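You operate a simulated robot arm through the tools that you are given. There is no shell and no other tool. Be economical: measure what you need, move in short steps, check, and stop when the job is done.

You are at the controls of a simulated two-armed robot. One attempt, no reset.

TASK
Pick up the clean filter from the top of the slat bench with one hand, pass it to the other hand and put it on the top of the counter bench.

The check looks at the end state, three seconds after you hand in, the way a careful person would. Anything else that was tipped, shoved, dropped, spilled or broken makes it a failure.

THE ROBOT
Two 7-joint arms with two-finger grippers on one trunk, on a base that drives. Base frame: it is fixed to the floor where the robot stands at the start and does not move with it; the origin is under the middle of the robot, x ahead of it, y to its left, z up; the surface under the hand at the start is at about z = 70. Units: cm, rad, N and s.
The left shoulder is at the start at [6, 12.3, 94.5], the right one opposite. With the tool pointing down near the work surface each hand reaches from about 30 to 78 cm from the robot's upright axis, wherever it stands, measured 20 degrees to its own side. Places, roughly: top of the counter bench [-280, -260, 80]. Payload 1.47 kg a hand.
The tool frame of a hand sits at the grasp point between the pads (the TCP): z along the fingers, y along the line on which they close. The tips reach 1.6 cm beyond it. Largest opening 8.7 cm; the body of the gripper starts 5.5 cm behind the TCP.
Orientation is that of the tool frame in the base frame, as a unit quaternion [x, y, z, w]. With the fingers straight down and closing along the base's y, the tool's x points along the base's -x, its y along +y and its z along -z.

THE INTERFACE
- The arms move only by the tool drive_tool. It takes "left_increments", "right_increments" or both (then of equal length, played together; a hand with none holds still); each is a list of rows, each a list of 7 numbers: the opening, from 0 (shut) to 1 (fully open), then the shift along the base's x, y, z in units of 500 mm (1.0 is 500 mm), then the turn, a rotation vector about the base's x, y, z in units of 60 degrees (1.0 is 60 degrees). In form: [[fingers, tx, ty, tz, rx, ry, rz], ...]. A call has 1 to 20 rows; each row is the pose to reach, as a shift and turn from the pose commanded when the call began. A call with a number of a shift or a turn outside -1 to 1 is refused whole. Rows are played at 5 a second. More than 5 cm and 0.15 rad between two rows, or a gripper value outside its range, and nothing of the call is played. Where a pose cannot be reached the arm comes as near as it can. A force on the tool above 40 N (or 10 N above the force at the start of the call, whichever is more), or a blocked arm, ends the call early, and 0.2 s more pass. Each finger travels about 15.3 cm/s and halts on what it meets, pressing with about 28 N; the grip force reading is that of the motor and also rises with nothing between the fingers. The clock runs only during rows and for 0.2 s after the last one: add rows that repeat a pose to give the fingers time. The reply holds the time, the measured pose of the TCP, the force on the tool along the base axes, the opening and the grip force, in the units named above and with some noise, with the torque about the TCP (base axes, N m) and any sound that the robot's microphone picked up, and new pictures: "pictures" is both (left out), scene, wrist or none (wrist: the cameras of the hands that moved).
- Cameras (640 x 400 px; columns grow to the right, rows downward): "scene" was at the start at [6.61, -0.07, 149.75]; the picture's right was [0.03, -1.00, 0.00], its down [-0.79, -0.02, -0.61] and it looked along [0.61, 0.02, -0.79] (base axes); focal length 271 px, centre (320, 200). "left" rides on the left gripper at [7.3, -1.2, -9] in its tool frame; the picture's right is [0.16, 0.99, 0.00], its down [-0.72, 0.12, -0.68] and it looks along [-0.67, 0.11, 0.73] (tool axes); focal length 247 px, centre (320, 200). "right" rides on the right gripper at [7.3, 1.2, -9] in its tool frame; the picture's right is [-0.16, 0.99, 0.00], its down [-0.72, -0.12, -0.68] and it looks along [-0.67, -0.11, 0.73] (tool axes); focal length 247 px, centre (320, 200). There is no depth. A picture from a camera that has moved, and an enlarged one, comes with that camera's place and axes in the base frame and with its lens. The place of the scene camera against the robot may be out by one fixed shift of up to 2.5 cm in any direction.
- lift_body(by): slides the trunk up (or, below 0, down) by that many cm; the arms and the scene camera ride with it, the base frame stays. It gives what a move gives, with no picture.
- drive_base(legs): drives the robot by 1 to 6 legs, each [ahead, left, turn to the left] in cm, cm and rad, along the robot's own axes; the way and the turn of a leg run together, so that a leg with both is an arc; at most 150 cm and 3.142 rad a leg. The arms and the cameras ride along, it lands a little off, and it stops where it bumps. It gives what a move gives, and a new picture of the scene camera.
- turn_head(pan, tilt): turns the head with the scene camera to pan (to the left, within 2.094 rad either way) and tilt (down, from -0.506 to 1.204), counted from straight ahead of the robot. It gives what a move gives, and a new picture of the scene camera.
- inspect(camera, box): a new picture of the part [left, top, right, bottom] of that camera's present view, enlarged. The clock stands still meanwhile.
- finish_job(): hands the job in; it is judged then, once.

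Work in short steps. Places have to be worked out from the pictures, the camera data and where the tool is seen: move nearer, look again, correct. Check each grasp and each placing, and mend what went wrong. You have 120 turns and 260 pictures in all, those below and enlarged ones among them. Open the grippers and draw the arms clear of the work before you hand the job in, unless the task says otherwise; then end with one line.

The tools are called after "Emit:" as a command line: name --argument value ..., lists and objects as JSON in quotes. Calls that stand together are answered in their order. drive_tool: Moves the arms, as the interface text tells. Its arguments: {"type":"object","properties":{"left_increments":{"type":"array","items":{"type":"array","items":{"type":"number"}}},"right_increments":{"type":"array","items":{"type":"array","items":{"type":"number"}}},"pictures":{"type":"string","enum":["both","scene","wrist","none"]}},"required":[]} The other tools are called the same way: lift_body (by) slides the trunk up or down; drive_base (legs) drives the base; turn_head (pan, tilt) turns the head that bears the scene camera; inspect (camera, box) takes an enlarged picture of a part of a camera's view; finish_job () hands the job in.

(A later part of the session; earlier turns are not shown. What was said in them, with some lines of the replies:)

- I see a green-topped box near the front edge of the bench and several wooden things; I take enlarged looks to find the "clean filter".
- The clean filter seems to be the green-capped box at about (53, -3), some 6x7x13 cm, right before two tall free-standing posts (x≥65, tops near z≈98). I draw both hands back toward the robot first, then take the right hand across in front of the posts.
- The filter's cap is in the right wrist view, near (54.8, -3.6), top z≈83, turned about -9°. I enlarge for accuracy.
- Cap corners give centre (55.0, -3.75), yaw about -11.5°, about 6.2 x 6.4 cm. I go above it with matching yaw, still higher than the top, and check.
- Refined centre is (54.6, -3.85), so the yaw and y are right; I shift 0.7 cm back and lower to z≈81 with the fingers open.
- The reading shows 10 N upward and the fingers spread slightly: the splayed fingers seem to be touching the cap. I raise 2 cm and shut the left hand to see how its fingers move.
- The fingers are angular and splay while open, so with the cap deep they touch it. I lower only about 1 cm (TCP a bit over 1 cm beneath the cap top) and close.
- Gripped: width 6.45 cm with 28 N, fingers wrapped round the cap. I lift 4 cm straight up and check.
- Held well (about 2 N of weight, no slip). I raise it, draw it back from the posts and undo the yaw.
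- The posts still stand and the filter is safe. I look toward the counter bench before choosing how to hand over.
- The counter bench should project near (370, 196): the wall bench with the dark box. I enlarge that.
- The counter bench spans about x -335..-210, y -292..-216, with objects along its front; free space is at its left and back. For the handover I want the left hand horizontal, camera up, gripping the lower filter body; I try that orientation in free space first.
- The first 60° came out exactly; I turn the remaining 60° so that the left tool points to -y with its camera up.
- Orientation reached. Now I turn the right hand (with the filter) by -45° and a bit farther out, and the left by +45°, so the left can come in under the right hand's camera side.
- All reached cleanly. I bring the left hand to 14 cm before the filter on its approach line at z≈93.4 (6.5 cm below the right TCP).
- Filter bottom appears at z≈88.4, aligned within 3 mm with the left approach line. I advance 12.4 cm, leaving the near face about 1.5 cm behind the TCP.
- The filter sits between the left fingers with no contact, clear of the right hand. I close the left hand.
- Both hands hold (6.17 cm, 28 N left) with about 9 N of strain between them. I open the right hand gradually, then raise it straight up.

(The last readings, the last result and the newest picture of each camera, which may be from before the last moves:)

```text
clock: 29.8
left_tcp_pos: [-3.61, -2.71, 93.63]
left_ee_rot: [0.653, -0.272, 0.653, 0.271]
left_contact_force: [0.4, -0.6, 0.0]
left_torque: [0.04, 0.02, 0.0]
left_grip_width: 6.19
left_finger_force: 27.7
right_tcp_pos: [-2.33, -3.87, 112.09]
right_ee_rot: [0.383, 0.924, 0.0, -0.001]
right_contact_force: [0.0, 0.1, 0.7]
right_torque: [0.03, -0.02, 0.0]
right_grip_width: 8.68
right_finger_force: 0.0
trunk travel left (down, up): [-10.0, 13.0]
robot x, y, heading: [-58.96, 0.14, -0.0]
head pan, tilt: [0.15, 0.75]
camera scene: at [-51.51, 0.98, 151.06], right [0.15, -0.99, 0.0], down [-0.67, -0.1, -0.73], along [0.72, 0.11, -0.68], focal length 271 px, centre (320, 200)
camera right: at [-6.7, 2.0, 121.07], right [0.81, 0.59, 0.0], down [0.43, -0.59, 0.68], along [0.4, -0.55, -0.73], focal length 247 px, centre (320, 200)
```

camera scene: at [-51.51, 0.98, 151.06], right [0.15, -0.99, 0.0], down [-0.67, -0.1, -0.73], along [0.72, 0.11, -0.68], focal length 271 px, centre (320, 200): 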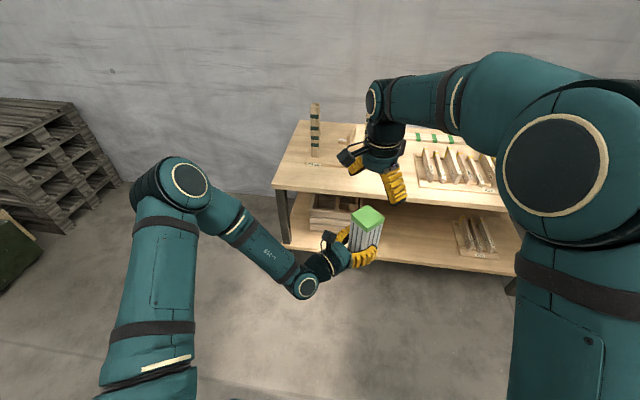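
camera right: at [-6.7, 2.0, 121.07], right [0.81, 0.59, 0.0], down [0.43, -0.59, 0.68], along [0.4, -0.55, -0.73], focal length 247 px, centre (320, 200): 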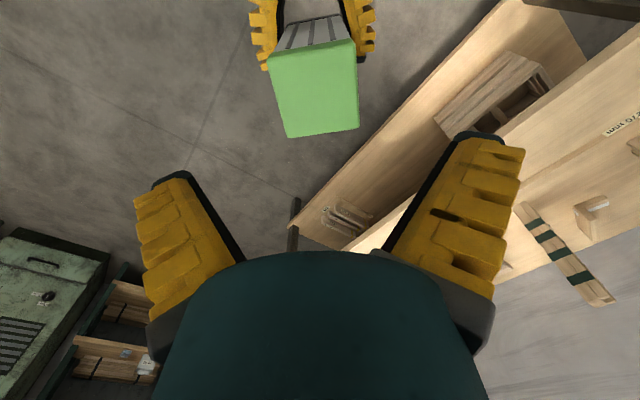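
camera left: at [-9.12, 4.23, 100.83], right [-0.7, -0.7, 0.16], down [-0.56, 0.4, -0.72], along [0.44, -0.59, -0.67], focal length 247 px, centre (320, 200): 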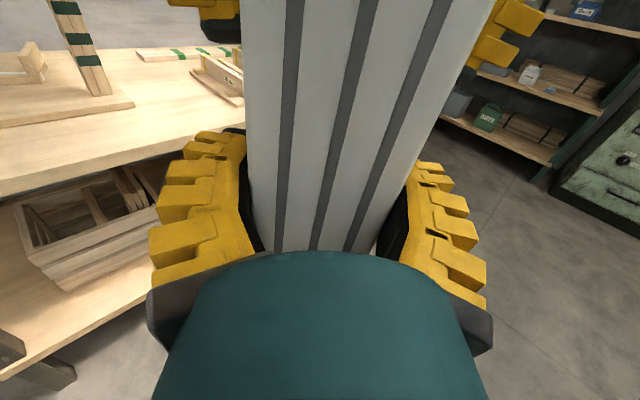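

The pass worked: the left hand alone holds the filter upright. I move the right hand aside to its own side, pulled in and high.

Emit:
drive_tool --right_increments '[[1, -0.04, -0.06, 0.03, 0, 0, 0.13], [1, -0.08, -0.14, 0.03, 0, 0, 0.26], [1, -0.12, -0.22, 0.03, 0, 0, 0.39], [1, -0.16, -0.3, 0.03, 0, 0, 0.52], [1, -0.2, -0.38, 0.03, 0, 0, 0.65], [1, -0.24, -0.44, 0.03, 0, 0, 0.75], [1, -0.3, -0.5, 0.03, 0, 0, 0.75], [1, -0.36, -0.52, 0.03, 0, 0, 0.75]]' --pictures "none"

Emit:
inspect --camera "left" --box '[0, 0, 640, 400]'

```text
clock: 31.6
left_tcp_pos: [-3.62, -2.72, 93.57]
left_ee_rot: [0.653, -0.272, 0.653, 0.271]
left_contact_force: [0.1, -0.2, -0.5]
left_torque: [0.04, -0.02, 0.0]
left_grip_width: 6.18
left_finger_force: 28.2
right_tcp_pos: [-20.35, -30.04, 113.56]
right_ee_rot: [0.0, 1.0, 0.001, 0.0]
right_contact_force: [0.9, -0.1, 0.8]
right_torque: [0.01, -0.04, -0.02]
right_grip_width: 8.7
right_finger_force: 0.2
trunk travel left (down, up): [-10.0, 13.0]
robot x, y, heading: [-58.96, 0.02, 0.001]
head pan, tilt: [0.15, 0.75]
```

```text
1.00 times, centred on (320, 200) of left (not enlarged: the box is as wide or as high as the picture)
camera zoom: at [-9.21, 4.23, 100.87], right [-0.7, -0.7, 0.16], down [-0.56, 0.4, -0.72], along [0.44, -0.59, -0.67], focal length 247 px, centre (320, 200)
```

zoom: 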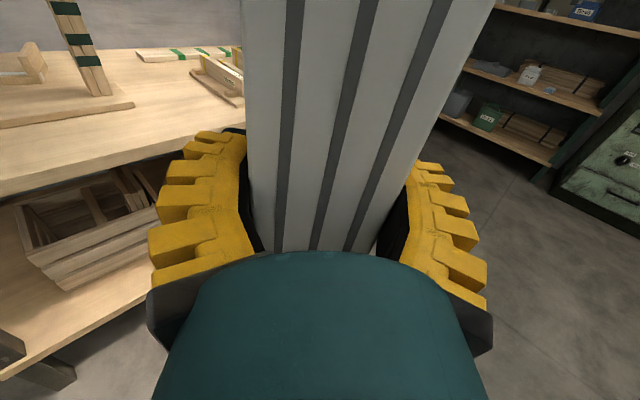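

Grip is steady. I drive: a little ahead, sideways right past the near table, then turn right to face the wall side (-y).

Emit:
drive_base --legs '[[12, 0, 0], [0, -132, 0], [0, 0, -1.571]]'

```text
clock: 48.1
left_tcp_pos: [-51.06, -186.54, 93.61]
left_ee_rot: [-0.261, 0.657, -0.262, -0.657]
left_contact_force: [-0.1, -0.7, -2.2]
left_torque: [0.02, -0.04, -0.01]
left_grip_width: 6.14
left_finger_force: 28.1
right_tcp_pos: [-77.72, -169.07, 113.56]
right_ee_rot: [0.718, 0.697, 0.001, 0.0]
right_contact_force: [-0.1, -0.3, 0.0]
right_torque: [0.03, -0.03, -0.02]
right_grip_width: 8.71
right_finger_force: 0.0
trunk travel left (down, up): [-10.0, 13.0]
robot x, y, heading: [-46.46, -131.65, -1.598]
head pan, tilt: [0.15, 0.75]
camera scene: at [-47.5, -140.9, 151.05], right [-0.99, -0.12, 0.0], down [-0.08, 0.68, -0.73], along [0.09, -0.73, -0.68], focal length 271 px, centre (320, 200)
```

scene: 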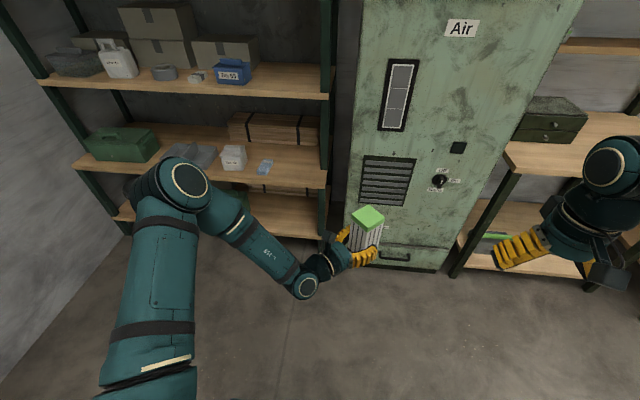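

Safe so far. I look to the right along the corridor before going sideways.

Emit:
turn_head --pan -1.2 --tilt 0.5

```text
clock: 49.6
left_tcp_pos: [-51.06, -186.46, 93.55]
left_ee_rot: [-0.262, 0.657, -0.262, -0.656]
left_contact_force: [0.1, 0.0, -2.4]
left_torque: [0.04, -0.02, -0.05]
left_grip_width: 6.12
left_finger_force: 28.1
right_tcp_pos: [-77.74, -169.1, 113.46]
right_ee_rot: [0.717, 0.697, 0.0, -0.001]
right_contact_force: [0.0, 0.3, 0.0]
right_torque: [0.01, 0.0, 0.02]
right_grip_width: 8.71
right_finger_force: 0.0
trunk travel left (down, up): [-10.0, 13.0]
robot x, y, heading: [-46.52, -131.6, -1.603]
head pan, tilt: [-1.201, 0.499]
camera scene: at [-57.06, -135.72, 153.25], right [-0.33, 0.94, 0.0], down [0.45, 0.16, -0.88], along [-0.83, -0.29, -0.48], focal length 271 px, centre (320, 200)
```

scene: 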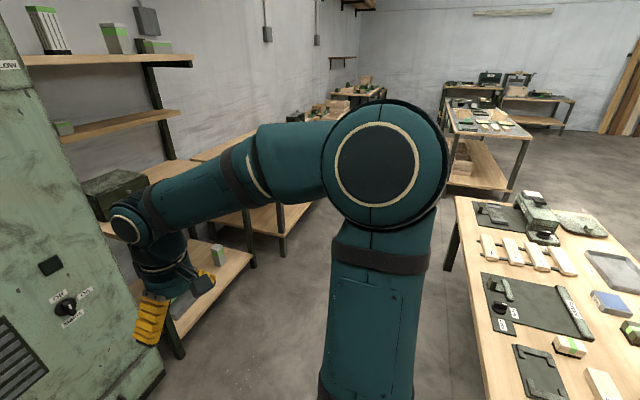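

The near table is lower and closer than I judged (its edge at y≈-102), so I go ahead 17 cm first, then sideways along the corridor.

Emit:
drive_base --legs '[[17, 0, 0.03], [0, -110, 0]]'

Emit:
turn_head --pan -0.75 --tilt 0.65

```text
clock: 60.6
left_tcp_pos: [-162.2, -201.29, 93.61]
left_ee_rot: [-0.258, 0.659, -0.259, -0.657]
left_contact_force: [0.2, 0.3, -1.9]
left_torque: [0.02, -0.02, -0.02]
left_grip_width: 6.12
left_finger_force: 27.8
right_tcp_pos: [-188.74, -183.94, 113.53]
right_ee_rot: [0.72, 0.694, 0.001, 0.0]
right_contact_force: [0.2, 0.5, -0.4]
right_torque: [-0.01, 0.03, -0.02]
right_grip_width: 8.71
right_finger_force: 0.1
trunk travel left (down, up): [-10.0, 13.0]
robot x, y, heading: [-157.21, -146.62, -1.606]
head pan, tilt: [-1.201, 0.499]
camera scene: at [-167.84, -150.53, 153.25], right [-0.33, 0.94, 0.0], down [0.45, 0.16, -0.88], along [-0.83, -0.29, -0.48], focal length 271 px, centre (320, 200)
```

scene: 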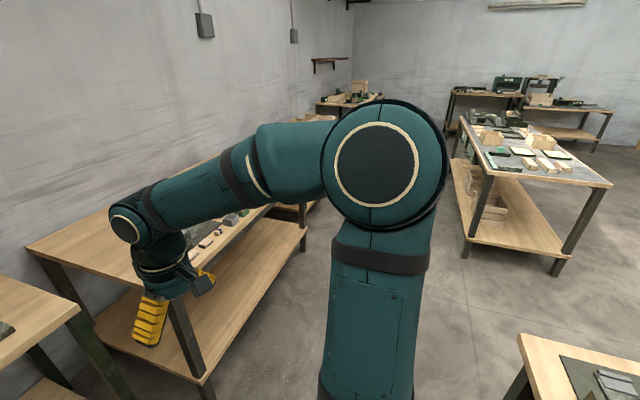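

```text
clock: 61.5
left_tcp_pos: [-162.23, -201.46, 93.66]
left_ee_rot: [-0.258, 0.659, -0.259, -0.657]
left_contact_force: [0.0, -0.1, -2.8]
left_torque: [0.01, -0.08, 0.03]
left_grip_width: 6.12
left_finger_force: 28.1
right_tcp_pos: [-188.82, -183.83, 113.49]
right_ee_rot: [0.72, 0.694, 0.0, -0.001]
right_contact_force: [-0.9, 0.7, 0.1]
right_torque: [0.01, -0.02, -0.01]
right_grip_width: 8.71
right_finger_force: 0.0
trunk travel left (down, up): [-10.0, 13.0]
robot x, y, heading: [-157.22, -146.15, -1.611]
head pan, tilt: [-0.75, 0.649]
camera scene: at [-165.38, -153.67, 151.91], right [-0.71, 0.71, 0.0], down [0.43, 0.43, -0.8], along [-0.56, -0.56, -0.6], focal length 271 px, centre (320, 200)
```

scene: 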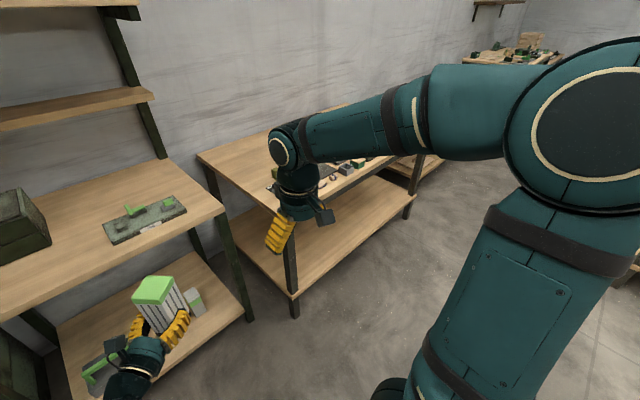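

The counter's left and rear part looks bare. I go 50 cm more sideways so it lies ahead, correct heading, and look straight on.

Emit:
drive_base --legs '[[0, -50, 0.04]]'

Emit:
turn_head --pan -0.1 --tilt 0.75

```text
clock: 66.5
left_tcp_pos: [-210.41, -200.75, 93.51]
left_ee_rot: [-0.272, 0.653, -0.272, -0.652]
left_contact_force: [0.4, 0.2, -1.6]
left_torque: [0.02, 0.0, -0.01]
left_grip_width: 6.1
left_finger_force: 28.1
right_tcp_pos: [-237.61, -184.25, 113.54]
right_ee_rot: [0.707, 0.708, 0.0, 0.0]
right_contact_force: [-0.9, -0.4, -0.7]
right_torque: [0.04, 0.0, 0.01]
right_grip_width: 8.67
right_finger_force: 0.1
trunk travel left (down, up): [-10.0, 13.0]
robot x, y, heading: [-207.75, -145.62, -1.567]
head pan, tilt: [-0.75, 0.649]
camera scene: at [-215.52, -153.06, 151.91], right [-0.73, 0.68, 0.0], down [0.41, 0.44, -0.8], along [-0.54, -0.58, -0.6], focal length 271 px, centre (320, 200)
```

scene: 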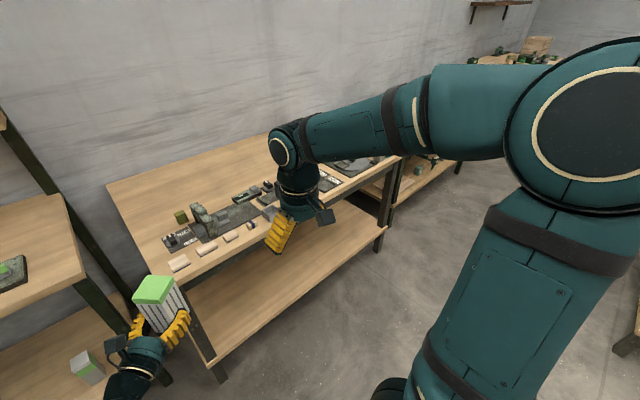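

```text
clock: 67.5
left_tcp_pos: [-210.25, -200.6, 93.56]
left_ee_rot: [-0.271, 0.653, -0.271, -0.653]
left_contact_force: [-0.4, -0.1, -3.1]
left_torque: [0.04, 0.0, 0.02]
left_grip_width: 6.08
left_finger_force: 28.1
right_tcp_pos: [-237.56, -184.21, 113.51]
right_ee_rot: [0.706, 0.708, -0.001, 0.0]
right_contact_force: [-0.4, -0.2, 0.1]
right_torque: [-0.01, -0.03, 0.03]
right_grip_width: 8.72
right_finger_force: 0.0
trunk travel left (down, up): [-10.0, 13.0]
robot x, y, heading: [-208.06, -145.46, -1.568]
head pan, tilt: [-0.099, 0.75]
camera scene: at [-210.4, -154.95, 151.05], right [-1.0, 0.1, 0.0], down [0.07, 0.68, -0.73], along [-0.07, -0.73, -0.68], focal length 271 px, centre (320, 200)
```

scene: 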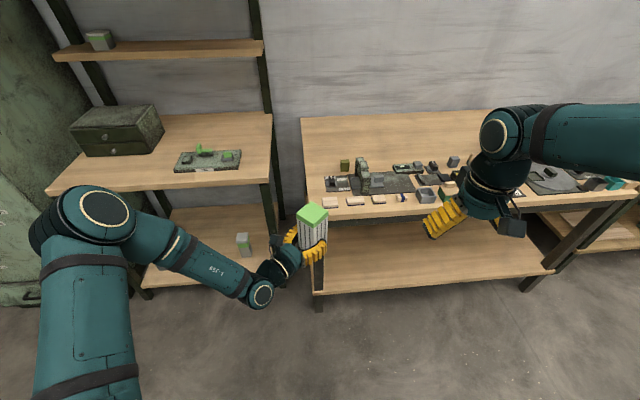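

Calibrating on the held filter (camera reads about -1.7, -1.7 off), the counter's left edge is x≈-211.5, front y≈-223, the objects lie at x<-217.5 and y>-256. I'll set the filter at about (-219.5, -268), behind them; first I raise the trunk, then drive closer.

Emit:
lift_body --by 8

Emit:
drive_base --legs '[[36, 0, 0]]'

```text
clock: 68.7
left_tcp_pos: [-210.29, -200.69, 101.58]
left_ee_rot: [-0.271, 0.653, -0.272, -0.653]
left_contact_force: [-0.5, 0.1, -3.0]
left_torque: [0.05, -0.01, 0.01]
left_grip_width: 6.08
left_finger_force: 28.3
right_tcp_pos: [-237.74, -184.26, 121.52]
right_ee_rot: [0.706, 0.708, 0.0, -0.001]
right_contact_force: [0.0, -0.8, 0.2]
right_torque: [-0.01, 0.03, -0.03]
right_grip_width: 8.7
right_finger_force: 0.1
trunk travel left (down, up): [-18.0, 5.0]
robot x, y, heading: [-208.04, -145.31, -1.565]
head pan, tilt: [-0.099, 0.75]
```

```text
clock: 71.0
left_tcp_pos: [-210.09, -236.58, 101.6]
left_ee_rot: [-0.272, 0.654, -0.272, -0.652]
left_contact_force: [-0.8, -0.2, -3.1]
left_torque: [0.03, -0.01, -0.02]
left_grip_width: 6.08
left_finger_force: 28.0
right_tcp_pos: [-237.26, -220.17, 121.55]
right_ee_rot: [0.705, 0.709, 0.0, 0.0]
right_contact_force: [-0.4, 0.3, 0.3]
right_torque: [-0.01, -0.03, -0.02]
right_grip_width: 8.7
right_finger_force: 0.0
trunk travel left (down, up): [-18.0, 5.0]
robot x, y, heading: [-207.64, -181.6, -1.569]
head pan, tilt: [-0.099, 0.75]
camera scene: at [-210.25, -190.85, 159.05], right [-1.0, 0.09, 0.0], down [0.06, 0.68, -0.73], along [-0.07, -0.73, -0.68], focal length 271 px, centre (320, 200)
```

scene: 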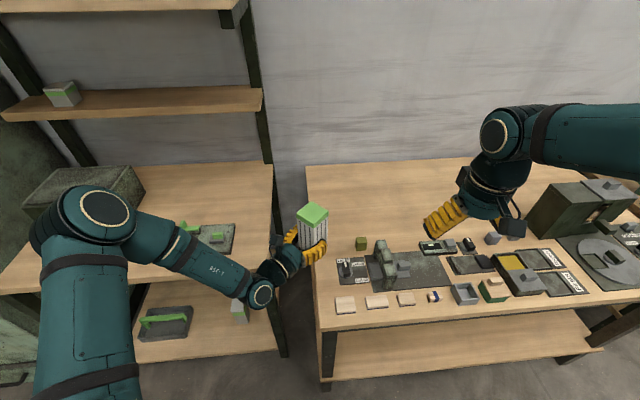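

Everything stands clear. I extend the left arm at height to above the target: TCP about (-218.5, -265), passing beside the objects.

Emit:
drive_tool --left_increments '[[0.25, 0, -0.07, 0, 0, 0, 0], [0.25, 0, -0.15, 0, 0, 0, 0], [0.25, 0, -0.24, 0, 0, 0, 0], [0.25, -0.02, -0.33, 0, 0, 0, 0], [0.25, -0.05, -0.42, 0, 0, 0, 0], [0.25, -0.1, -0.5, 0, 0, 0, 0], [0.25, -0.15, -0.568, 0, 0, 0, 0], [0.25, -0.168, -0.568, 0, 0, 0, 0], [0.25, -0.168, -0.568, 0, 0, 0, 0]]'

```text
clock: 73.0
left_tcp_pos: [-218.49, -264.72, 101.54]
left_ee_rot: [-0.272, 0.653, -0.272, -0.652]
left_contact_force: [0.9, 0.8, -3.0]
left_torque: [0.01, -0.01, 0.0]
left_grip_width: 6.09
left_finger_force: 27.5
right_tcp_pos: [-237.46, -220.07, 121.44]
right_ee_rot: [0.705, 0.709, 0.0, 0.0]
right_contact_force: [-0.2, 0.7, 0.7]
right_torque: [-0.01, 0.0, 0.0]
right_grip_width: 8.7
right_finger_force: 0.1
trunk travel left (down, up): [-18.0, 5.0]
robot x, y, heading: [-207.2, -181.45, -1.571]
head pan, tilt: [-0.099, 0.75]
camera scene: at [-210.28, -190.81, 159.05], right [-1.0, 0.09, 0.0], down [0.06, 0.68, -0.73], along [-0.07, -0.73, -0.68], focal length 271 px, centre (320, 200)
camera left: at [-211.46, -259.31, 108.76], right [-0.7, 0.69, 0.16], down [0.4, 0.57, -0.72], along [-0.59, -0.44, -0.67], focal length 247 px, centre (320, 200)
```

scene: 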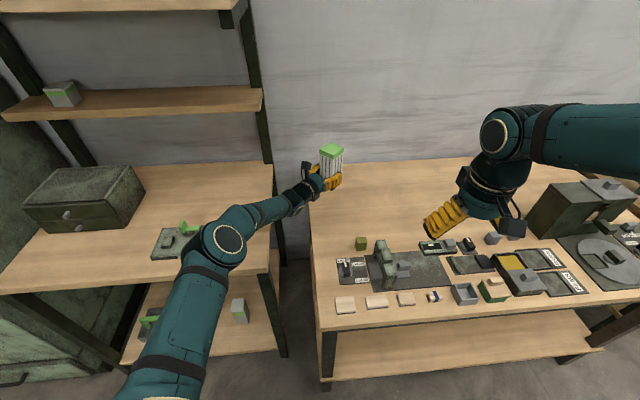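
left: 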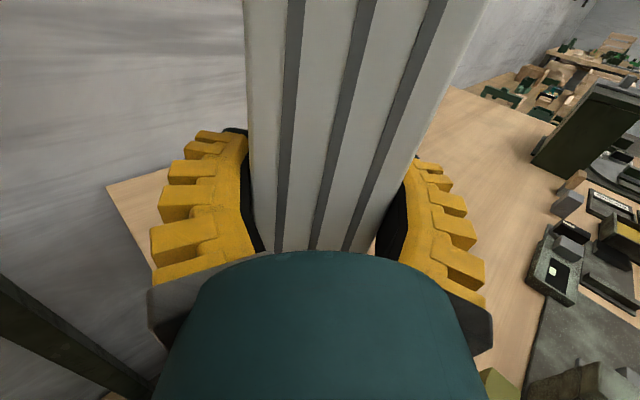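

The wrist view confirms the counter's rear-left corner at (-212, -299), so the filter is over the counter with about 3.5 cm to the side edge. I lower to about 2.5 cm above.

Emit:
drive_tool --left_increments '[[0.25, 0, 0, -0.05, 0, 0, 0], [0.25, 0, 0, -0.1, 0, 0, 0], [0.25, 0, 0, -0.15, 0, 0, 0], [0.25, 0, 0, -0.2, 0, 0, 0], [0.25, 0, 0, -0.24, 0, 0, 0], [0.25, 0, 0, -0.27, 0, 0, 0], [0.25, 0, 0, -0.27, 0, 0, 0]]'

Emit:
inspect --camera "scene" --box '[230, 110, 390, 270]'

```text
clock: 74.6
left_tcp_pos: [-218.26, -262.73, 88.01]
left_ee_rot: [-0.272, 0.653, -0.273, -0.652]
left_contact_force: [-0.5, 0.2, -3.2]
left_torque: [0.03, -0.01, 0.0]
left_grip_width: 6.06
left_finger_force: 27.9
left hand out of reach, approached as far as the arm can: row 4, 5, 6, 7
right_tcp_pos: [-237.43, -219.97, 121.56]
right_ee_rot: [0.706, 0.709, 0.0, 0.0]
right_contact_force: [1.0, 0.5, 0.1]
right_torque: [-0.01, 0.01, 0.0]
right_grip_width: 8.7
right_finger_force: 0.1
trunk travel left (down, up): [-18.0, 5.0]
robot x, y, heading: [-207.86, -181.1, -1.565]
head pan, tilt: [-0.099, 0.75]
camera scene: at [-210.18, -190.78, 159.05], right [-1.0, 0.09, 0.0], down [0.06, 0.68, -0.73], along [-0.07, -0.73, -0.68], focal length 271 px, centre (320, 200)
camera left: at [-211.17, -257.35, 95.4], right [-0.7, 0.69, 0.16], down [0.4, 0.56, -0.72], along [-0.59, -0.45, -0.67], focal length 247 px, centre (320, 200)
```

scene: 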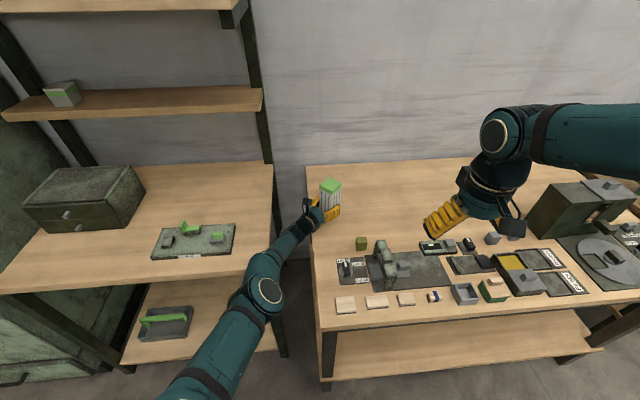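
left: 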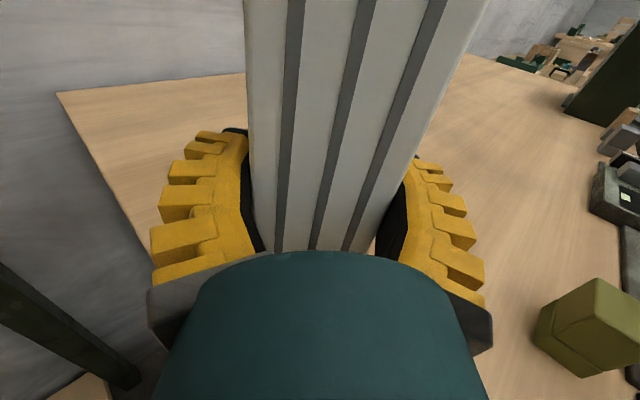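

```text
2.50 times, centred on (310, 190) of scene
camera zoom: at [-210.18, -190.78, 159.05], right [-1.0, 0.09, 0.0], down [0.06, 0.68, -0.73], along [-0.07, -0.73, -0.68], focal length 678 px, centre (345, 225)
```

zoom: 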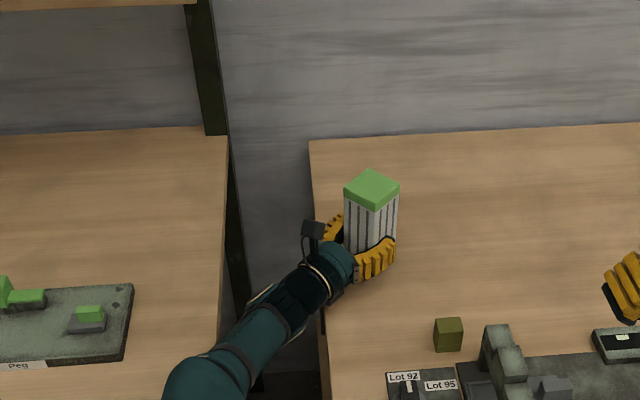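

The arm is at its reach limit at TCP (-218.3, -262.7, 88), which is a good spot anyway (objects end near y≈-250). I lower the rest with the trunk, in small steps while reading the force.

Emit:
lift_body --by -1.6

```text
clock: 75.2
left_tcp_pos: [-218.35, -262.78, 86.63]
left_ee_rot: [-0.272, 0.653, -0.273, -0.652]
left_contact_force: [0.1, 0.2, -2.3]
left_torque: [0.06, -0.04, 0.01]
left_grip_width: 6.06
left_finger_force: 27.8
right_tcp_pos: [-237.35, -219.96, 119.77]
right_ee_rot: [0.705, 0.709, 0.0, 0.0]
right_contact_force: [-1.4, 0.2, 0.1]
right_torque: [-0.03, -0.04, -0.02]
right_grip_width: 8.71
right_finger_force: 0.1
trunk travel left (down, up): [-16.4, 6.6]
robot x, y, heading: [-207.38, -181.1, -1.563]
head pan, tilt: [-0.099, 0.75]
```

No contact yet; 0.5 cm more.

Emit:
lift_body --by -0.5

Emit:
inspect --camera "scene" --box '[280, 150, 380, 230]'

```text
clock: 75.8
left_tcp_pos: [-218.19, -262.74, 86.01]
left_ee_rot: [-0.272, 0.653, -0.273, -0.652]
left_contact_force: [-0.4, 0.9, -2.2]
left_torque: [0.03, -0.05, 0.05]
left_grip_width: 6.05
left_finger_force: 28.1
right_tcp_pos: [-237.35, -220.11, 119.51]
right_ee_rot: [0.705, 0.709, 0.0, 0.0]
right_contact_force: [0.7, -0.6, 0.0]
right_torque: [0.0, 0.01, 0.01]
right_grip_width: 8.71
right_finger_force: 0.1
trunk travel left (down, up): [-15.9, 7.1]
robot x, y, heading: [-207.72, -181.36, -1.564]
head pan, tilt: [-0.099, 0.75]
```

```text
5.00 times, centred on (330, 190) of scene
camera zoom: at [-210.25, -190.76, 156.95], right [-1.0, 0.09, 0.0], down [0.06, 0.68, -0.73], along [-0.07, -0.73, -0.68], focal length 1355 px, centre (270, 250)
```

zoom: 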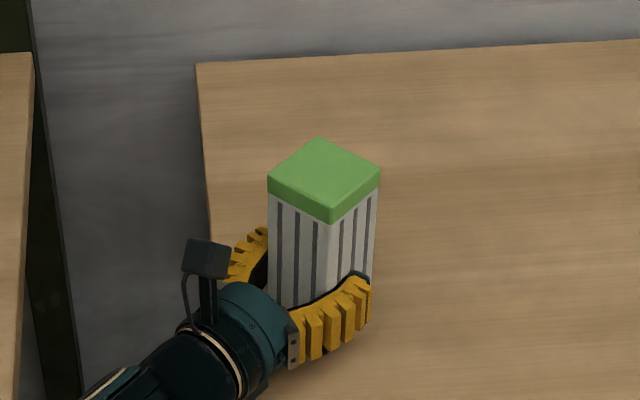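

Still free (force -2.2 N is its weight). Another 0.5 cm.

Emit:
lift_body --by -0.5

```text
clock: 76.3
left_tcp_pos: [-218.32, -262.73, 85.51]
left_ee_rot: [-0.271, 0.653, -0.272, -0.652]
left_contact_force: [-0.4, -0.1, -1.4]
left_torque: [0.1, -0.11, 0.0]
left_grip_width: 6.07
left_finger_force: 27.7
right_tcp_pos: [-237.43, -220.01, 118.91]
right_ee_rot: [0.705, 0.709, 0.0, -0.001]
right_contact_force: [0.0, -0.3, -0.9]
right_torque: [0.02, 0.01, -0.01]
right_grip_width: 8.69
right_finger_force: 0.1
trunk travel left (down, up): [-15.4, 7.6]
robot x, y, heading: [-208.04, -181.05, -1.567]
head pan, tilt: [-0.099, 0.75]
```

Torque starts to change, so the bottom is probably just touching; 0.3 cm more.

Emit:
lift_body --by -0.3

```text
clock: 76.8
left_tcp_pos: [-218.16, -262.77, 85.67]
left_ee_rot: [0.271, -0.652, 0.275, 0.653]
left_contact_force: [-1.2, 1.3, 16.4]
left_torque: [1.61, -1.13, 0.1]
left_grip_width: 6.06
left_finger_force: 27.9
right_tcp_pos: [-237.35, -219.83, 118.51]
right_ee_rot: [0.705, 0.709, -0.001, 0.0]
right_contact_force: [0.8, 0.0, -0.4]
right_torque: [0.06, 0.02, 0.04]
right_grip_width: 8.72
right_finger_force: 0.0
trunk travel left (down, up): [-15.1, 7.9]
robot x, y, heading: [-207.46, -181.08, -1.567]
head pan, tilt: [-0.099, 0.75]
```

The torque says the contact is 11 cm behind the TCP, i.e. the wrist is touching the counter's edge, while the filter's bottom is about level. I lift 1 cm and then tilt the hand's nose down a few degrees to free the wrist.

Emit:
lift_body --by 1.2

Emit:
drive_tool --left_increments '[[0.25, 0, 0, 0, 0, 0, 0], [0.25, 0, 0, 0, 0.047, -0.047, 0], [0.25, 0, 0, 0, 0.047, -0.047, 0]]'

```text
clock: 77.4
left_tcp_pos: [-218.43, -262.7, 86.31]
left_ee_rot: [-0.272, 0.655, -0.272, -0.651]
left_contact_force: [0.0, 0.3, -2.2]
left_torque: [0.06, 0.0, 0.02]
left_grip_width: 6.06
left_finger_force: 28.4
right_tcp_pos: [-237.37, -220.04, 119.72]
right_ee_rot: [0.706, 0.708, 0.0, 0.0]
right_contact_force: [0.1, 0.0, 0.8]
right_torque: [-0.01, -0.02, 0.02]
right_grip_width: 8.71
right_finger_force: 0.1
trunk travel left (down, up): [-16.3, 6.7]
robot x, y, heading: [-207.68, -181.34, -1.566]
head pan, tilt: [-0.099, 0.75]
```

```text
clock: 78.2
left_tcp_pos: [-218.26, -262.81, 86.48]
left_ee_rot: [-0.281, 0.676, -0.262, -0.629]
left_contact_force: [-0.3, 1.0, -1.8]
left_torque: [0.03, 0.0, -0.01]
left_grip_width: 6.04
left_finger_force: 28.3
right_tcp_pos: [-237.48, -220.13, 119.75]
right_ee_rot: [0.705, 0.709, 0.0, 0.0]
right_contact_force: [0.4, -0.2, 1.1]
right_torque: [0.02, 0.04, -0.01]
right_grip_width: 8.7
right_finger_force: 0.1
trunk travel left (down, up): [-16.3, 6.7]
robot x, y, heading: [-207.53, -180.99, -1.564]
head pan, tilt: [-0.099, 0.75]
camera scene: at [-210.31, -190.78, 157.35], right [-1.0, 0.09, 0.0], down [0.06, 0.68, -0.73], along [-0.07, -0.73, -0.68], focal length 271 px, centre (320, 200)
camera left: at [-211.64, -257.69, 94.27], right [-0.71, 0.69, 0.16], down [0.43, 0.6, -0.67], along [-0.56, -0.41, -0.72], focal length 247 px, centre (320, 200)
```

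scene: 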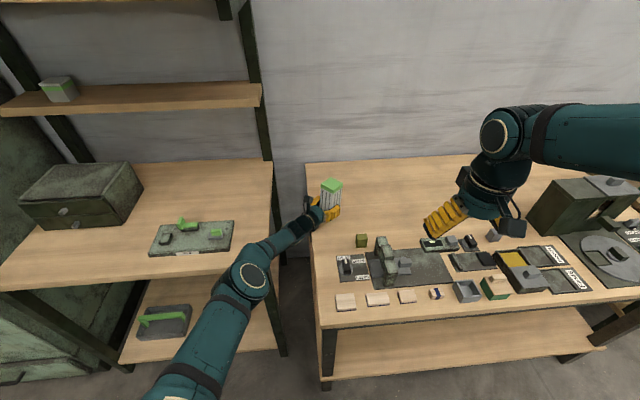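
left: 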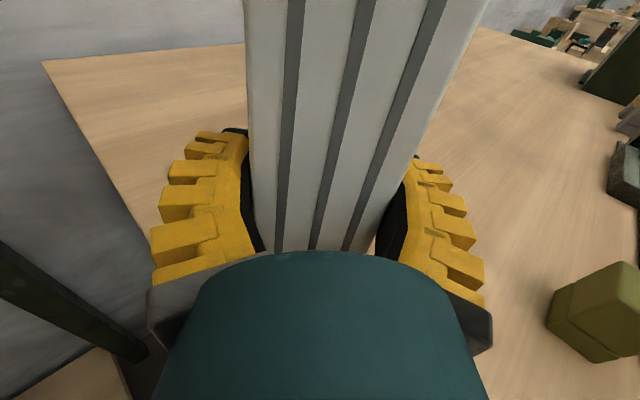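

The nose is down 4° and the hand stayed in place. Lowering again in small steps, watching where the contact force acts.

Emit:
lift_body --by -0.7

Emit:
lift_body --by -0.3

```text
clock: 78.8
left_tcp_pos: [-218.15, -262.81, 85.9]
left_ee_rot: [-0.281, 0.676, -0.263, -0.629]
left_contact_force: [-0.3, -0.9, 1.2]
left_torque: [-0.01, 0.21, 0.01]
left_grip_width: 6.04
left_finger_force: 27.9
right_tcp_pos: [-237.41, -219.96, 119.15]
right_ee_rot: [0.706, 0.708, 0.001, 0.0]
right_contact_force: [-0.2, 0.2, -0.2]
right_torque: [-0.02, 0.02, -0.02]
right_grip_width: 8.7
right_finger_force: 0.0
trunk travel left (down, up): [-15.6, 7.4]
robot x, y, heading: [-207.63, -181.19, -1.567]
head pan, tilt: [-0.099, 0.75]
```

```text
clock: 79.3
left_tcp_pos: [-218.15, -262.75, 85.73]
left_ee_rot: [-0.281, 0.674, -0.265, -0.63]
left_contact_force: [1.0, 0.4, 13.7]
left_torque: [-0.3, 0.41, -0.01]
left_grip_width: 6.07
left_finger_force: 28.1
right_tcp_pos: [-237.33, -219.88, 118.96]
right_ee_rot: [0.705, 0.709, -0.001, 0.0]
right_contact_force: [0.8, 0.5, 0.7]
right_torque: [-0.01, 0.04, 0.04]
right_grip_width: 8.7
right_finger_force: 0.1
trunk travel left (down, up): [-15.3, 7.7]
robot x, y, heading: [-207.77, -181.18, -1.565]
head pan, tilt: [-0.099, 0.75]
```

Now the contact is 3 cm ahead of the TCP: the filter's bottom is on the counter. I ease off 0.15 cm and open the fingers gradually.

Emit:
lift_body --by 0.15

Emit:
drive_tool --left_increments '[[0.6, 0, 0, 0, 0, 0, 0], [0.7, 0, 0, 0, 0, 0, 0], [0.75, 0, 0, 0, 0, 0, 0], [0.85, 0, 0, 0, 0, 0, 0], [1, 0, 0, 0, 0, 0, 0], [1, 0, 0, 0, 0, 0, 0]]'

Emit:
inspect --camera "scene" --box '[280, 150, 380, 230]'

```text
clock: 79.8
left_tcp_pos: [-218.15, -262.57, 85.74]
left_ee_rot: [-0.281, 0.675, -0.264, -0.629]
left_contact_force: [0.8, -1.1, 12.6]
left_torque: [-0.41, 0.35, 0.03]
left_grip_width: 6.05
left_finger_force: 27.7
right_tcp_pos: [-237.35, -219.85, 119.01]
right_ee_rot: [0.706, 0.709, -0.001, 0.001]
right_contact_force: [0.9, -0.1, -0.5]
right_torque: [0.02, -0.02, -0.02]
right_grip_width: 8.7
right_finger_force: 0.0
trunk travel left (down, up): [-15.4, 7.6]
robot x, y, heading: [-208.02, -181.34, -1.571]
head pan, tilt: [-0.099, 0.75]
```

```text
clock: 81.2
left_tcp_pos: [-218.19, -262.81, 85.62]
left_ee_rot: [-0.28, 0.676, -0.262, -0.629]
left_contact_force: [1.2, 0.3, 0.5]
left_torque: [-0.02, -0.02, -0.02]
left_grip_width: 8.7
left_finger_force: 0.1
right_tcp_pos: [-237.45, -220.06, 119.05]
right_ee_rot: [0.705, 0.709, 0.0, 0.001]
right_contact_force: [-1.2, -0.2, 0.2]
right_torque: [0.0, -0.03, 0.02]
right_grip_width: 8.69
right_finger_force: 0.1
trunk travel left (down, up): [-15.4, 7.6]
robot x, y, heading: [-207.38, -181.0, -1.563]
head pan, tilt: [-0.099, 0.75]
camera scene: at [-210.25, -190.74, 156.5], right [-1.0, 0.09, 0.0], down [0.06, 0.68, -0.73], along [-0.07, -0.73, -0.68], focal length 271 px, centre (320, 200)
camera left: at [-211.58, -257.69, 93.47], right [-0.71, 0.69, 0.16], down [0.43, 0.6, -0.67], along [-0.56, -0.41, -0.72], focal length 247 px, centre (320, 200)
```

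scene: 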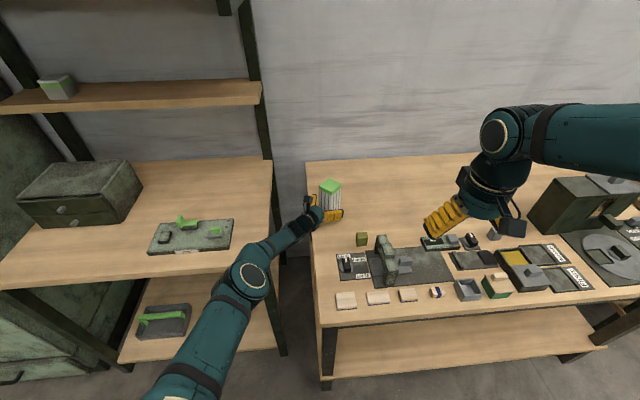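
left: 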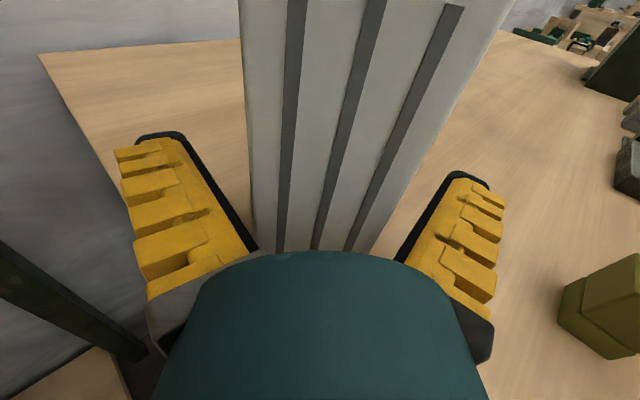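

```text
5.00 times, centred on (330, 190) of scene
camera zoom: at [-210.25, -190.74, 156.5], right [-1.0, 0.09, 0.0], down [0.06, 0.68, -0.73], along [-0.07, -0.73, -0.68], focal length 1355 px, centre (270, 250)
```

zoom: 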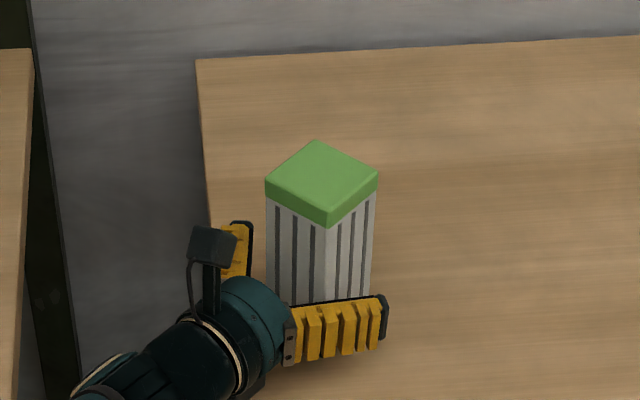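

The filter stands free and upright. I withdraw the left hand straight back along its axis with a slight rise.

Emit:
drive_tool --left_increments '[[1, 0.03, 0.03, 0.004, 0, 0, 0], [1, 0.06, 0.06, 0.008, 0, 0, 0], [1, 0.1, 0.1, 0.014, 0, 0, 0], [1, 0.14, 0.14, 0.03, 0, 0, 0], [1, 0.18, 0.18, 0.06, 0, 0, 0], [1, 0.18, 0.18, 0.06, 0, 0, 0]]'

```text
clock: 82.6
left_tcp_pos: [-209.33, -253.58, 88.5]
left_ee_rot: [-0.281, 0.676, -0.263, -0.629]
left_contact_force: [-0.9, 0.0, -0.3]
left_torque: [0.01, 0.0, 0.03]
left_grip_width: 8.69
left_finger_force: 0.1
right_tcp_pos: [-237.5, -219.99, 118.91]
right_ee_rot: [0.705, 0.709, 0.0, 0.0]
right_contact_force: [-0.6, -0.7, 0.0]
right_torque: [0.04, 0.04, -0.01]
right_grip_width: 8.69
right_finger_force: 0.1
trunk travel left (down, up): [-15.4, 7.6]
robot x, y, heading: [-207.72, -181.14, -1.565]
head pan, tilt: [-0.099, 0.75]
camera scene: at [-210.31, -190.78, 156.5], right [-1.0, 0.09, 0.0], down [0.06, 0.68, -0.73], along [-0.07, -0.73, -0.68], focal length 271 px, centre (320, 200)
camera left: at [-202.66, -248.59, 96.42], right [-0.71, 0.69, 0.16], down [0.43, 0.6, -0.67], along [-0.56, -0.41, -0.72], focal length 247 px, centre (320, 200)
```

scene: 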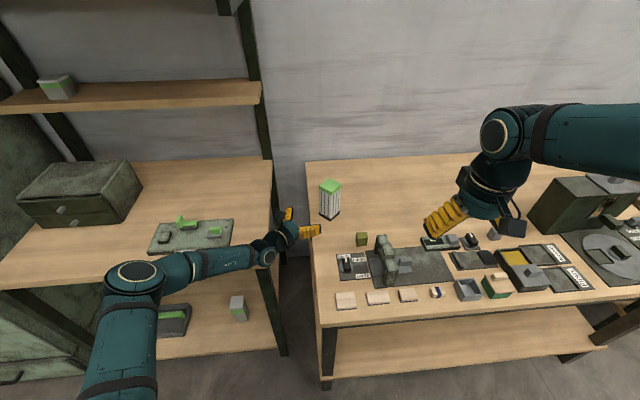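
left: 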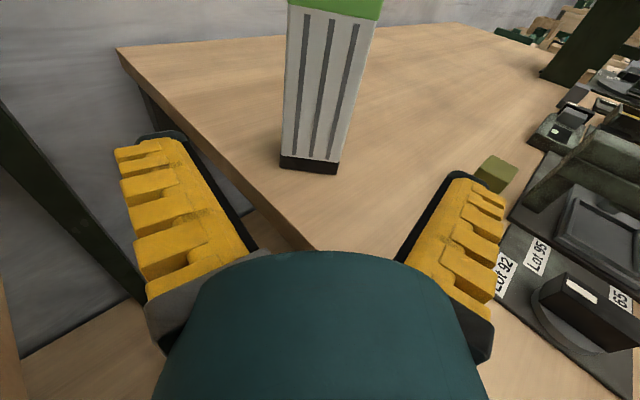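

The filter stands upright on the counter, everything else untouched. I raise the trunk, then back the robot off.

Emit:
lift_body --by 7

Emit:
drive_base --legs '[[-34, 0, 0]]'

Emit:
inspect --camera "scene" --box '[200, 60, 640, 335]'

```text
clock: 83.7
left_tcp_pos: [-209.36, -253.58, 95.59]
left_ee_rot: [-0.282, 0.676, -0.263, -0.628]
left_contact_force: [-0.2, -0.9, -0.3]
left_torque: [-0.02, 0.0, 0.0]
left_grip_width: 8.69
left_finger_force: 0.0
right_tcp_pos: [-237.48, -219.99, 125.94]
right_ee_rot: [0.705, 0.709, 0.0, 0.0]
right_contact_force: [0.2, -0.1, 0.5]
right_torque: [0.04, 0.0, -0.05]
right_grip_width: 8.68
right_finger_force: 0.1
trunk travel left (down, up): [-22.4, 0.6]
robot x, y, heading: [-207.75, -181.04, -1.568]
head pan, tilt: [-0.099, 0.75]
```

```text
clock: 85.9
left_tcp_pos: [-209.64, -219.34, 95.58]
left_ee_rot: [-0.279, 0.676, -0.262, -0.63]
left_contact_force: [0.2, -0.6, -0.2]
left_torque: [0.01, 0.01, -0.02]
left_grip_width: 8.67
left_finger_force: 0.1
right_tcp_pos: [-237.69, -185.61, 126.04]
right_ee_rot: [0.706, 0.708, 0.0, 0.0]
right_contact_force: [0.4, 0.1, 0.5]
right_torque: [0.0, -0.02, 0.0]
right_grip_width: 8.71
right_finger_force: 0.1
trunk travel left (down, up): [-22.4, 0.6]
robot x, y, heading: [-207.53, -147.23, -1.568]
head pan, tilt: [-0.099, 0.75]
camera scene: at [-210.39, -156.38, 163.51], right [-1.0, 0.1, 0.0], down [0.07, 0.68, -0.73], along [-0.07, -0.73, -0.68], focal length 271 px, centre (320, 200)
```

scene: 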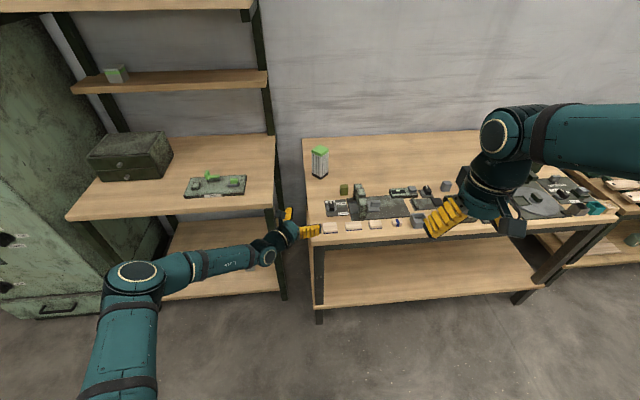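

```text
1.45 times, centred on (420, 198) of scene
camera zoom: at [-210.39, -156.38, 163.51], right [-1.0, 0.1, 0.0], down [0.07, 0.68, -0.73], along [-0.07, -0.73, -0.68], focal length 394 px, centre (174, 204)
```

zoom: 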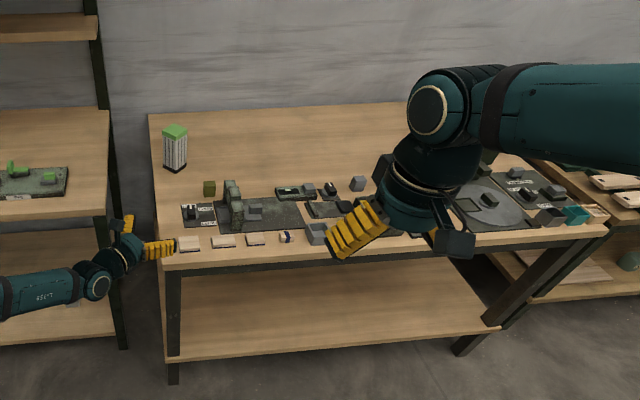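

The filter stands upright on the counter bench, both grippers are open and the arms are clear, with nothing else disturbed; I hand in.

Emit:
finish_job

```text
The job is handed in.
```

The clean filter was picked up with the right hand, passed to the left, and now stands upright on the counter bench; the last pictures show nothing else disturbed.
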